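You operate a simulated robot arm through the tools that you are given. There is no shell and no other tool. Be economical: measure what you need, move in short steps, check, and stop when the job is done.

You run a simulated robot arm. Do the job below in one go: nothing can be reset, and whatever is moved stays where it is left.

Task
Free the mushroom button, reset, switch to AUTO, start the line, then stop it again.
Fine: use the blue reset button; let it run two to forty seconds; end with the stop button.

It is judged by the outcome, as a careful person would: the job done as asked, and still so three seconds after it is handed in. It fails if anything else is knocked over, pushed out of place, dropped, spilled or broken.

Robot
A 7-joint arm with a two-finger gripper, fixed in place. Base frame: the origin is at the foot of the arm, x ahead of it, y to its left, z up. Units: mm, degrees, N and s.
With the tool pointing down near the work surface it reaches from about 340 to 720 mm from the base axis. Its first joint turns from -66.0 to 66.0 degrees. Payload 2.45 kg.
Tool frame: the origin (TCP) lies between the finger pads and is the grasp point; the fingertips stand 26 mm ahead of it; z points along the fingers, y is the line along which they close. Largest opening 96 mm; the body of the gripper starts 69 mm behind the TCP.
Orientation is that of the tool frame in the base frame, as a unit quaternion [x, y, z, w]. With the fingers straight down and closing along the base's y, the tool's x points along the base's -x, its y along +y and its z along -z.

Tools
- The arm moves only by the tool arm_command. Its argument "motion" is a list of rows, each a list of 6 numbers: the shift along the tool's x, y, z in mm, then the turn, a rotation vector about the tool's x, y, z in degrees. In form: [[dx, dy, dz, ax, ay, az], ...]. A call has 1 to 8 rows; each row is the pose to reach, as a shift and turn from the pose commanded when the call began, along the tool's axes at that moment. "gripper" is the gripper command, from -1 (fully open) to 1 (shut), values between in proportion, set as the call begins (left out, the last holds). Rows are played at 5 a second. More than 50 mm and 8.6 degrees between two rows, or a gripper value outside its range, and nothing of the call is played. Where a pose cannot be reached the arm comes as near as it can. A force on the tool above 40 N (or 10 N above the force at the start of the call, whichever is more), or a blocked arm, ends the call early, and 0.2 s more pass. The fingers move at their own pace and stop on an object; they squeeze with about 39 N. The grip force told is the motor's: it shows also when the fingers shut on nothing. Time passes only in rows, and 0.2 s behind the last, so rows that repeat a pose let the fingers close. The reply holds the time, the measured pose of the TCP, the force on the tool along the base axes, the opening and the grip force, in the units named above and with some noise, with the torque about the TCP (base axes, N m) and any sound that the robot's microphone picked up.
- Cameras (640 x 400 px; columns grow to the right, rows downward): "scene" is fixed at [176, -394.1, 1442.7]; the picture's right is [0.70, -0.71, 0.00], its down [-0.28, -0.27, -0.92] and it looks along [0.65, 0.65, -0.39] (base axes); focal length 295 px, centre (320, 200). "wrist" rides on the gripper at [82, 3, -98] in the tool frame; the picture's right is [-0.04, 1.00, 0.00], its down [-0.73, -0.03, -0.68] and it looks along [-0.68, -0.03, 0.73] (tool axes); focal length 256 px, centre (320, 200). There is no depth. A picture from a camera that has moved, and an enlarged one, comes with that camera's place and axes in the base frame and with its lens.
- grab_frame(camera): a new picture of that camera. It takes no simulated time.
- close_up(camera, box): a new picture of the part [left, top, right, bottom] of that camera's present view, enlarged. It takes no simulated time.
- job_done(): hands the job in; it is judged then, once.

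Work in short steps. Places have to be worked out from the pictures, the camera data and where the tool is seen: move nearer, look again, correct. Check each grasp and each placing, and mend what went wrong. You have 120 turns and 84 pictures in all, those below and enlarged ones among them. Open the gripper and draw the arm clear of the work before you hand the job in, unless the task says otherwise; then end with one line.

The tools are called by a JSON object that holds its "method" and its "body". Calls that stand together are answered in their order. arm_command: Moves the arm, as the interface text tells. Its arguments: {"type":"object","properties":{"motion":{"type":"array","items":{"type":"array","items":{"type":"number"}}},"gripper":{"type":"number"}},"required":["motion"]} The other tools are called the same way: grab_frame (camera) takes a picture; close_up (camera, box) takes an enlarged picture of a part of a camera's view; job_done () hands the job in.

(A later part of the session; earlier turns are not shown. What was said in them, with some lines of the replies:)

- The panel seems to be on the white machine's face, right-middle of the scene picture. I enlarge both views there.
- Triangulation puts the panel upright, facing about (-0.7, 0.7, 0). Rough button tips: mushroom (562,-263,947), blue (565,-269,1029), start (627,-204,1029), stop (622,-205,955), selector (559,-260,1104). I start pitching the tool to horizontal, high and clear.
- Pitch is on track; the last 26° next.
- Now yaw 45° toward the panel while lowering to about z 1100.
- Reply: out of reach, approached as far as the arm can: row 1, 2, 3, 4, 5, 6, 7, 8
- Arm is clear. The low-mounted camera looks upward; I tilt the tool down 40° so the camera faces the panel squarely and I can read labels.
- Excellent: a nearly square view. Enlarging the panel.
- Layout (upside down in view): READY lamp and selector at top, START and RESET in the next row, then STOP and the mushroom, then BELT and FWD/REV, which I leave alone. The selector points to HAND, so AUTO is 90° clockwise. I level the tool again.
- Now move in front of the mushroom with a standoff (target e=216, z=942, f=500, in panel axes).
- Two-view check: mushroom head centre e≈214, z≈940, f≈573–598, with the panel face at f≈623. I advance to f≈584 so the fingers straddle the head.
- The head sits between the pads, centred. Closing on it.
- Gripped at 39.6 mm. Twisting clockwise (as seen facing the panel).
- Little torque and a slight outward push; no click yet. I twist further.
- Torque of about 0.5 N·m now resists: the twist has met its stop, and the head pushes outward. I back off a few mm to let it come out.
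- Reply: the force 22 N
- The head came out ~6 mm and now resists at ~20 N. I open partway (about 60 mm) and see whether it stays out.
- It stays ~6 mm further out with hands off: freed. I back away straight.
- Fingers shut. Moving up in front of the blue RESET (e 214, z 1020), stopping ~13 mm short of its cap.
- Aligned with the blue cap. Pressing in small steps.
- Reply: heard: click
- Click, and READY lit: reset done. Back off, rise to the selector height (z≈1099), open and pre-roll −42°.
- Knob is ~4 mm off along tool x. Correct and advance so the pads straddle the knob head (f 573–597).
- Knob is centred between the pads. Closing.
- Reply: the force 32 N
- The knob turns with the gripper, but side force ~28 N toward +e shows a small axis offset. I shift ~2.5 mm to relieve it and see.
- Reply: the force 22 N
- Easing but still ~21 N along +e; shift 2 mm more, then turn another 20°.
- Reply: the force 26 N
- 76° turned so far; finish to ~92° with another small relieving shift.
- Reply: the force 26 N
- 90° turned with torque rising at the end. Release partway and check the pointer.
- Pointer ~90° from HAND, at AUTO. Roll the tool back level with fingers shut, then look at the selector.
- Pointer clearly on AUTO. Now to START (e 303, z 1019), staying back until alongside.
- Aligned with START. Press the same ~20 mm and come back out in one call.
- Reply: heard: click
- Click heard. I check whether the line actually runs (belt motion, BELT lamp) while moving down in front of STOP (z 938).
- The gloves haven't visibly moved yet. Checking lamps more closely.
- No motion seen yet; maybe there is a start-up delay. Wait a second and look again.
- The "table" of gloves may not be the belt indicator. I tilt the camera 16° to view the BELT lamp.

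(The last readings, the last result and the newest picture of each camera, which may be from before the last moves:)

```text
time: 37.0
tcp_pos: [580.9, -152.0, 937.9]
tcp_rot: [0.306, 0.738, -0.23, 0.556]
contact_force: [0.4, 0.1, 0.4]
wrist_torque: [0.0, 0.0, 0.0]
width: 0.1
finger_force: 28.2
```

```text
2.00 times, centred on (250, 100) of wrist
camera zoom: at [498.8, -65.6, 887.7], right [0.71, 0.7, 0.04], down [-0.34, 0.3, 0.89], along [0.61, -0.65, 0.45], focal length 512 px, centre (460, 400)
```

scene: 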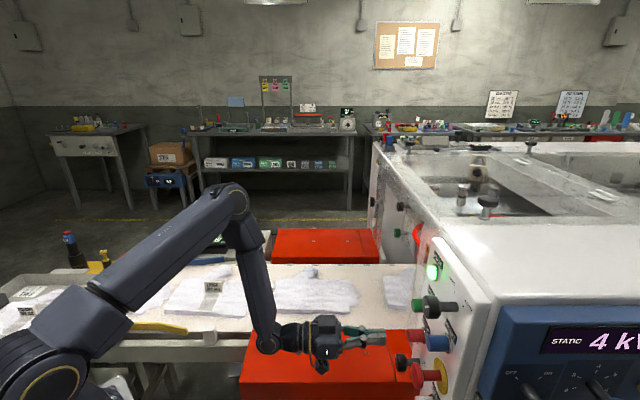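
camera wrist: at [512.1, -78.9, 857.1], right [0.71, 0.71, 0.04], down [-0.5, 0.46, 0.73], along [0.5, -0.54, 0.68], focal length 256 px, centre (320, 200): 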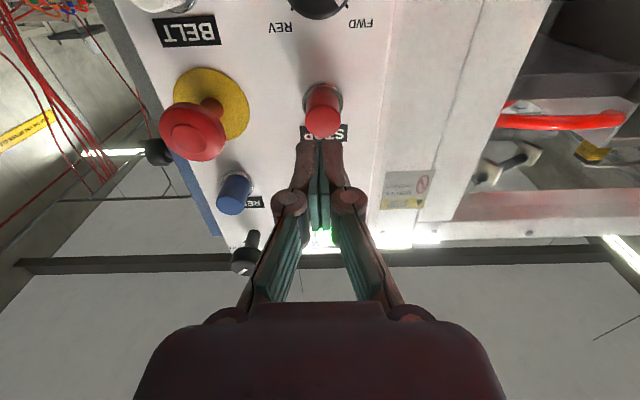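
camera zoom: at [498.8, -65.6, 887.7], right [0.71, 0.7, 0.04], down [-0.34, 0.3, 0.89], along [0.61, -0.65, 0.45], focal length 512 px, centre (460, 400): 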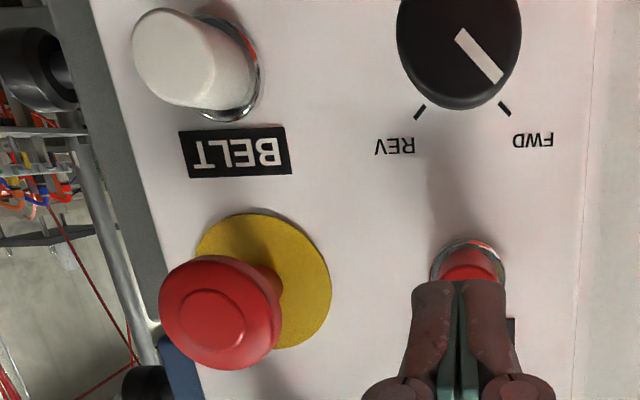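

BELT is a plain push button, set FWD; not to be touched. I back off and look face-on to verify selector angle and any running indication (only ~3 s since start).

{"method": "arm_command", "body": {"motion": [[-15, 0, -25, 0, 8, 0], [-30, 0, -50, 0, 16, 0], [-60, 0, -75, 0, 24, 0], [-90, 0, -90, 0, 24, 0]]}}

{"method": "grab_frame", "body": {"camera": "wrist"}}

{"method": "grab_frame", "body": {"camera": "scene"}}

```text
time: 38.0
tcp_pos: [536.4, -109.7, 1048.9]
tcp_rot: [0.347, 0.837, -0.16, 0.391]
contact_force: [0.1, 0.3, -1.0]
wrist_torque: [0.0, -0.01, -0.06]
width: 0.0
finger_force: 28.2
```

```text
40 pictures are left
camera wrist: at [448.2, -14.7, 1050.3], right [0.72, 0.69, 0.03], down [-0.06, 0.01, 1.0], along [0.69, -0.73, 0.05], focal length 256 px, centre (320, 200)
```

wrist: 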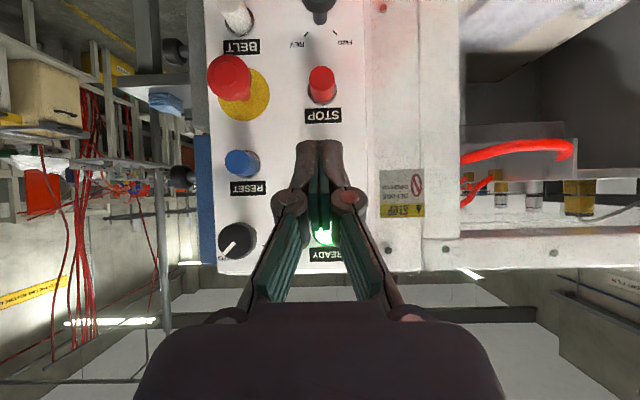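

```text
39 pictures are left
```

scene: 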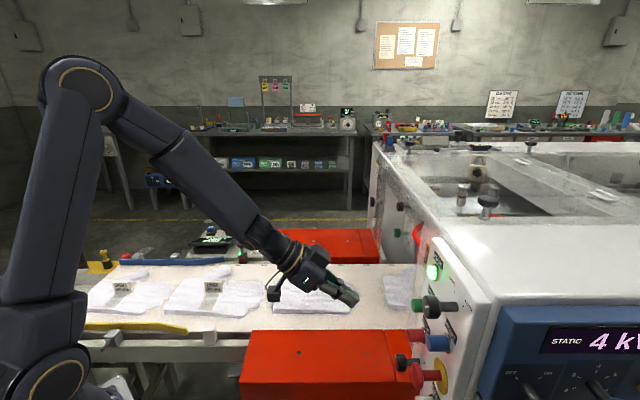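

{"method": "close_up", "body": {"camera": "wrist", "box": [190, 130, 300, 280]}}

{"method": "close_up", "body": {"camera": "scene", "box": [365, 130, 525, 250]}}

```text
2.67 times, centred on (245, 205) of wrist
camera zoom: at [448.2, -14.7, 1050.3], right [0.72, 0.69, 0.03], down [-0.06, 0.01, 1.0], along [0.69, -0.73, 0.05], focal length 683 px, centre (520, 187)
```

zoom: 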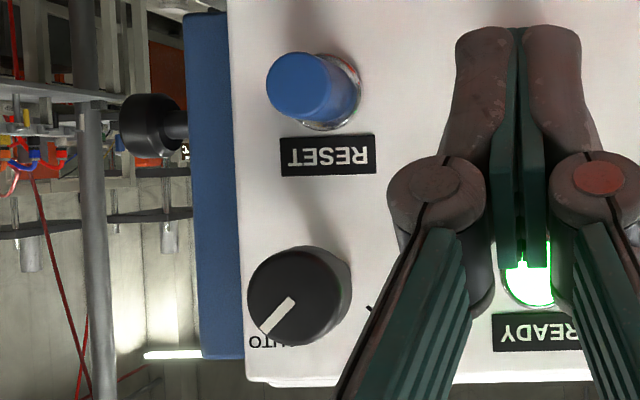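

```text
3.33 times, centred on (445, 190) of scene
camera zoom: at [176.0, -394.1, 1442.7], right [0.7, -0.71, 0.0], down [-0.28, -0.27, -0.92], along [0.65, 0.65, -0.39], focal length 984 px, centre (-97, 233)
```

zoom: 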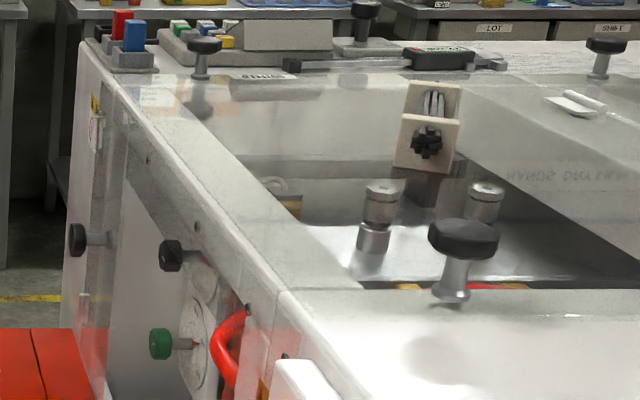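

Selector is squarely on AUTO and READY is lit, but I saw no visible sign of running. I'll re-press START firmly and watch; being already on, this would be harmless. First level the tool.

{"method": "arm_command", "body": {"motion": [[0, 0, 0, 0, -8, 0], [0, 0, 0, 0, -16, 0], [0, 0, 0, 0, -24, 0], [0, 0, 0, 0, -32, 0], [0, 0, 0, 0, -40, 0]]}}

{"method": "close_up", "body": {"camera": "wrist", "box": [180, 0, 460, 180]}}

{"method": "close_up", "body": {"camera": "scene", "box": [350, 210, 470, 360]}}

```text
time: 39.2
tcp_pos: [536.5, -108.4, 1049.1]
tcp_rot: [0.27, 0.653, -0.27, 0.654]
contact_force: [0.1, -0.1, -0.4]
wrist_torque: [0.03, 0.02, 0.01]
width: 0.0
finger_force: 28.3
```

```text
2.22 times, centred on (320, 90) of wrist
camera zoom: at [469.0, -35.1, 968.0], right [0.71, 0.71, 0.04], down [-0.5, 0.46, 0.73], along [0.5, -0.54, 0.68], focal length 569 px, centre (320, 444)
```

zoom: 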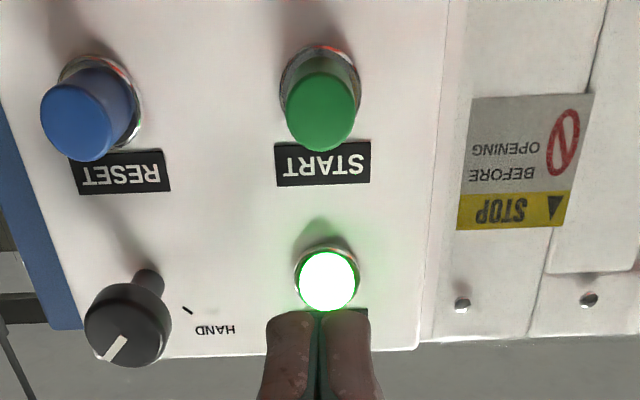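

```text
2.67 times, centred on (410, 285) of scene
camera zoom: at [176.0, -394.1, 1442.7], right [0.7, -0.71, 0.0], down [-0.28, -0.27, -0.92], along [0.65, 0.65, -0.39], focal length 787 px, centre (80, -27)
```

zoom: 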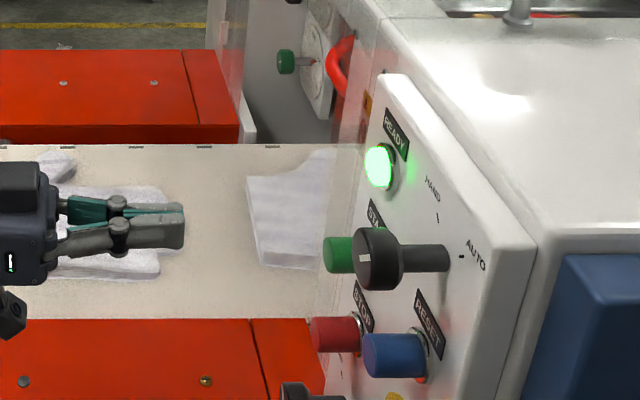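

No change. Approach START again and press to a slightly greater depth, holding.

{"method": "arm_command", "body": {"motion": [[30, 0, 30, 0, 0, 0], [30, 0, 70, 0, 0, 0], [30, 0, 98, 0, 0, 0], [30, 0, 108, 0, 0, 0], [30, 0, 113, 0, 0, 0], [30, 0, 117, 0, 0, 0], [30, 0, 119, 0, 0, 0], [30, 0, 119, 0, 0, 0]]}}

{"method": "close_up", "body": {"camera": "scene", "box": [240, 210, 480, 400]}}

```text
time: 40.8
tcp_pos: [616.8, -190.3, 1018.0]
tcp_rot: [0.271, 0.653, -0.27, 0.653]
contact_force: [-17.3, 11.6, 7.6]
wrist_torque: [-0.12, -0.16, -0.07]
width: 6.2
finger_force: 28.2
heard: click
stopped in row 7: the force on the tool passed its limit at 45 N (the readings are from after the stop); the commanded pose is now the measured one
```

```text
2.11 times, centred on (360, 305) of scene
camera zoom: at [175.4, -393.7, 1442.9], right [0.7, -0.71, 0.0], down [-0.28, -0.27, -0.92], along [0.65, 0.65, -0.39], focal length 622 px, centre (236, -21)
```

zoom: 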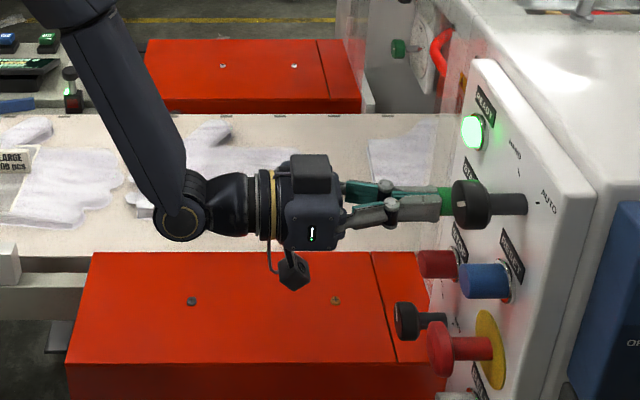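

Bottomed with a click, no other visible indicator; the line state evidently isn't shown. Retreat and go down to STOP, letting a few seconds pass.

{"method": "arm_command", "body": {"motion": [[0, 0, -30, 0, 0, 0], [0, 0, -60, 0, 0, 0], [27, 1, -60, 0, 0, 0], [54, 1, -60, 0, 0, 0], [80, 1, -60, 0, 0, 0], [80, 1, -40, 0, 0, 0], [80, 1, -25, 0, 0, 0]]}}

{"method": "grab_frame", "body": {"camera": "wrist"}}

{"method": "grab_frame", "body": {"camera": "scene"}}

```text
time: 42.4
tcp_pos: [601.9, -171.9, 938.3]
tcp_rot: [0.27, 0.654, -0.27, 0.653]
contact_force: [0.1, 0.8, -0.1]
wrist_torque: [0.0, -0.01, -0.02]
width: 0.0
finger_force: 28.8
```

```text
33 pictures are left
camera wrist: at [533.7, -99.1, 857.6], right [0.71, 0.71, 0.04], down [-0.5, 0.46, 0.73], along [0.5, -0.54, 0.68], focal length 256 px, centre (320, 200)
```

wrist: 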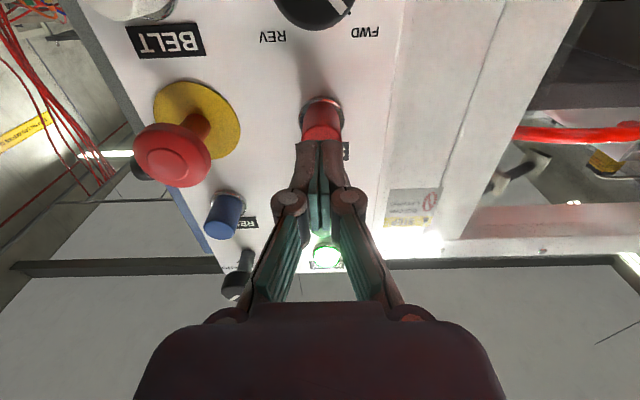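

```text
32 pictures are left
```

scene: 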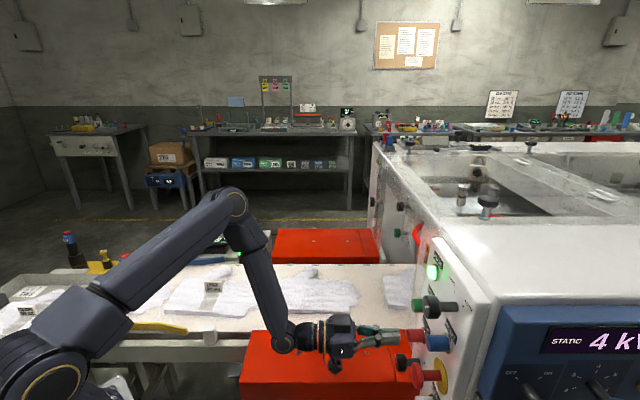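

Aligned with STOP. Wait ~1.2 s more so it has run well over two seconds either way.

{"method": "arm_command", "body": {"motion": [[0, 0, 0, 0, 0, 0], [0, 0, 0, 0, 0, 0], [0, 0, 0, 0, 0, 0], [0, 0, 0, 0, 0, 0], [0, 0, 0, 0, 0, 0]]}}

{"method": "arm_command", "body": {"motion": [[0, 0, 8, 0, 0, 0], [0, 0, 13, 0, 0, 0], [0, 0, 17, 0, 0, 0], [0, 0, 20, 0, 0, 0], [0, 0, 22, 0, 0, 0], [0, 0, 23, 0, 0, 0], [0, 0, 23, 0, 0, 0]]}}

{"method": "close_up", "body": {"camera": "scene", "box": [350, 210, 490, 400]}}

```text
time: 43.6
tcp_pos: [602.0, -171.6, 938.8]
tcp_rot: [0.271, 0.654, -0.271, 0.652]
contact_force: [0.3, -0.1, -0.5]
wrist_torque: [-0.01, 0.01, 0.01]
width: 0.0
finger_force: 28.3
```

```text
time: 45.2
tcp_pos: [617.4, -187.5, 938.8]
tcp_rot: [0.271, 0.653, -0.272, 0.652]
contact_force: [-1.1, 1.6, 0.1]
wrist_torque: [0.01, 0.01, -0.03]
width: 0.5
finger_force: 28.2
heard: click
```

```text
2.11 times, centred on (420, 305) of scene
camera zoom: at [176.0, -394.1, 1442.8], right [0.7, -0.71, 0.0], down [-0.28, -0.27, -0.92], along [0.65, 0.65, -0.39], focal length 622 px, centre (110, -21)
```

zoom: 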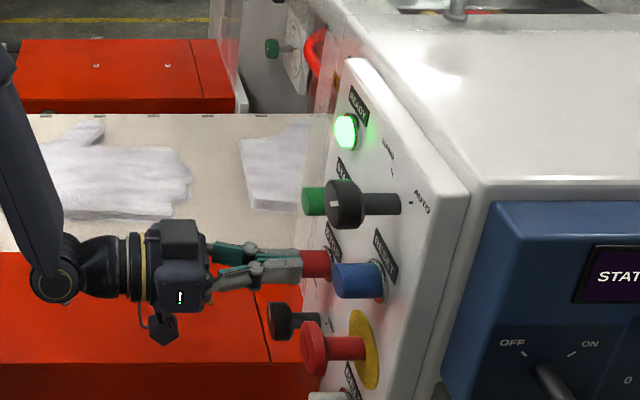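

STOP clicked. Back away well clear and open the gripper.

{"method": "arm_command", "body": {"motion": [[0, 0, -30, 0, 0, 0], [0, 0, -70, 0, 0, 0], [-30, 0, -110, 0, 0, 0], [-60, 0, -150, 0, 0, 0]]}}

{"method": "arm_command", "body": {"motion": [[0, 0, 0, 0, 0, 0], [0, 0, 0, 0, 0, 0], [0, 0, 0, 0, 0, 0], [0, 0, 0, 0, 0, 0], [0, 0, 0, 0, 0, 0], [0, 0, 0, 0, 0, 0]], "gripper": -1}}

{"method": "grab_frame", "body": {"camera": "wrist"}}

{"method": "grab_frame", "body": {"camera": "scene"}}

```text
time: 46.2
tcp_pos: [512.1, -81.9, 997.5]
tcp_rot: [0.27, 0.654, -0.27, 0.653]
contact_force: [-0.6, -0.1, 0.0]
wrist_torque: [0.04, 0.05, -0.01]
width: 0.2
finger_force: 28.5
```

```text
time: 47.6
tcp_pos: [511.9, -82.7, 998.1]
tcp_rot: [0.27, 0.654, -0.27, 0.653]
contact_force: [0.0, -0.2, 0.8]
wrist_torque: [-0.02, 0.0, -0.02]
width: 95.9
finger_force: 0.0
```

```text
30 pictures are left
camera wrist: at [444.1, -9.7, 917.7], right [0.71, 0.71, 0.04], down [-0.5, 0.46, 0.73], along [0.5, -0.54, 0.68], focal length 256 px, centre (320, 200)
```

wrist: 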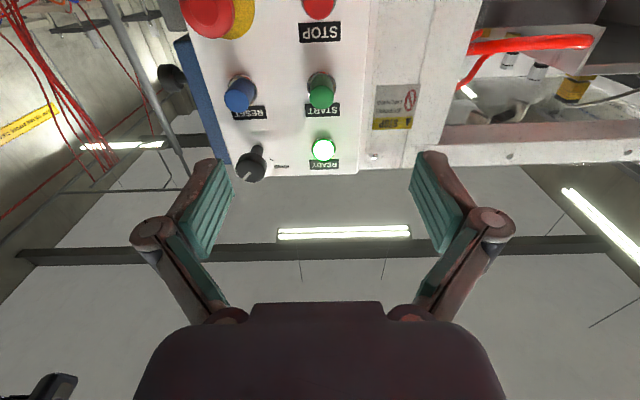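

```text
29 pictures are left
```

scene: 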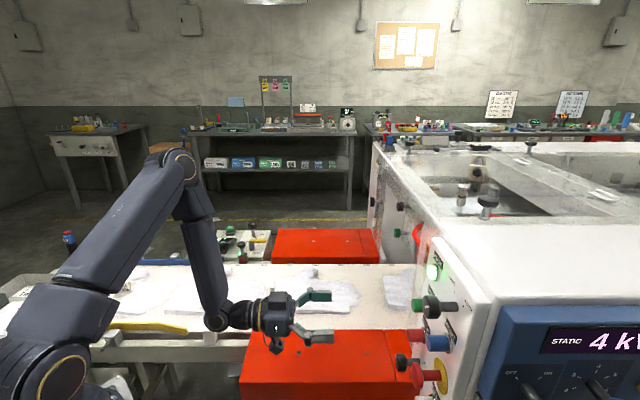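

The mushroom is out, the selector is on AUTO, READY is lit and the arm is clear. Handing in.

{"method": "job_done", "body": {}}

```text
The job is handed in.
```

I freed the mushroom button, reset with blue (READY lit), switched to AUTO, pressed START and ended with STOP about 4 to 11 s later; START clicked, but I never saw the line move, so I pressed START a second time and can't confirm that it ran.
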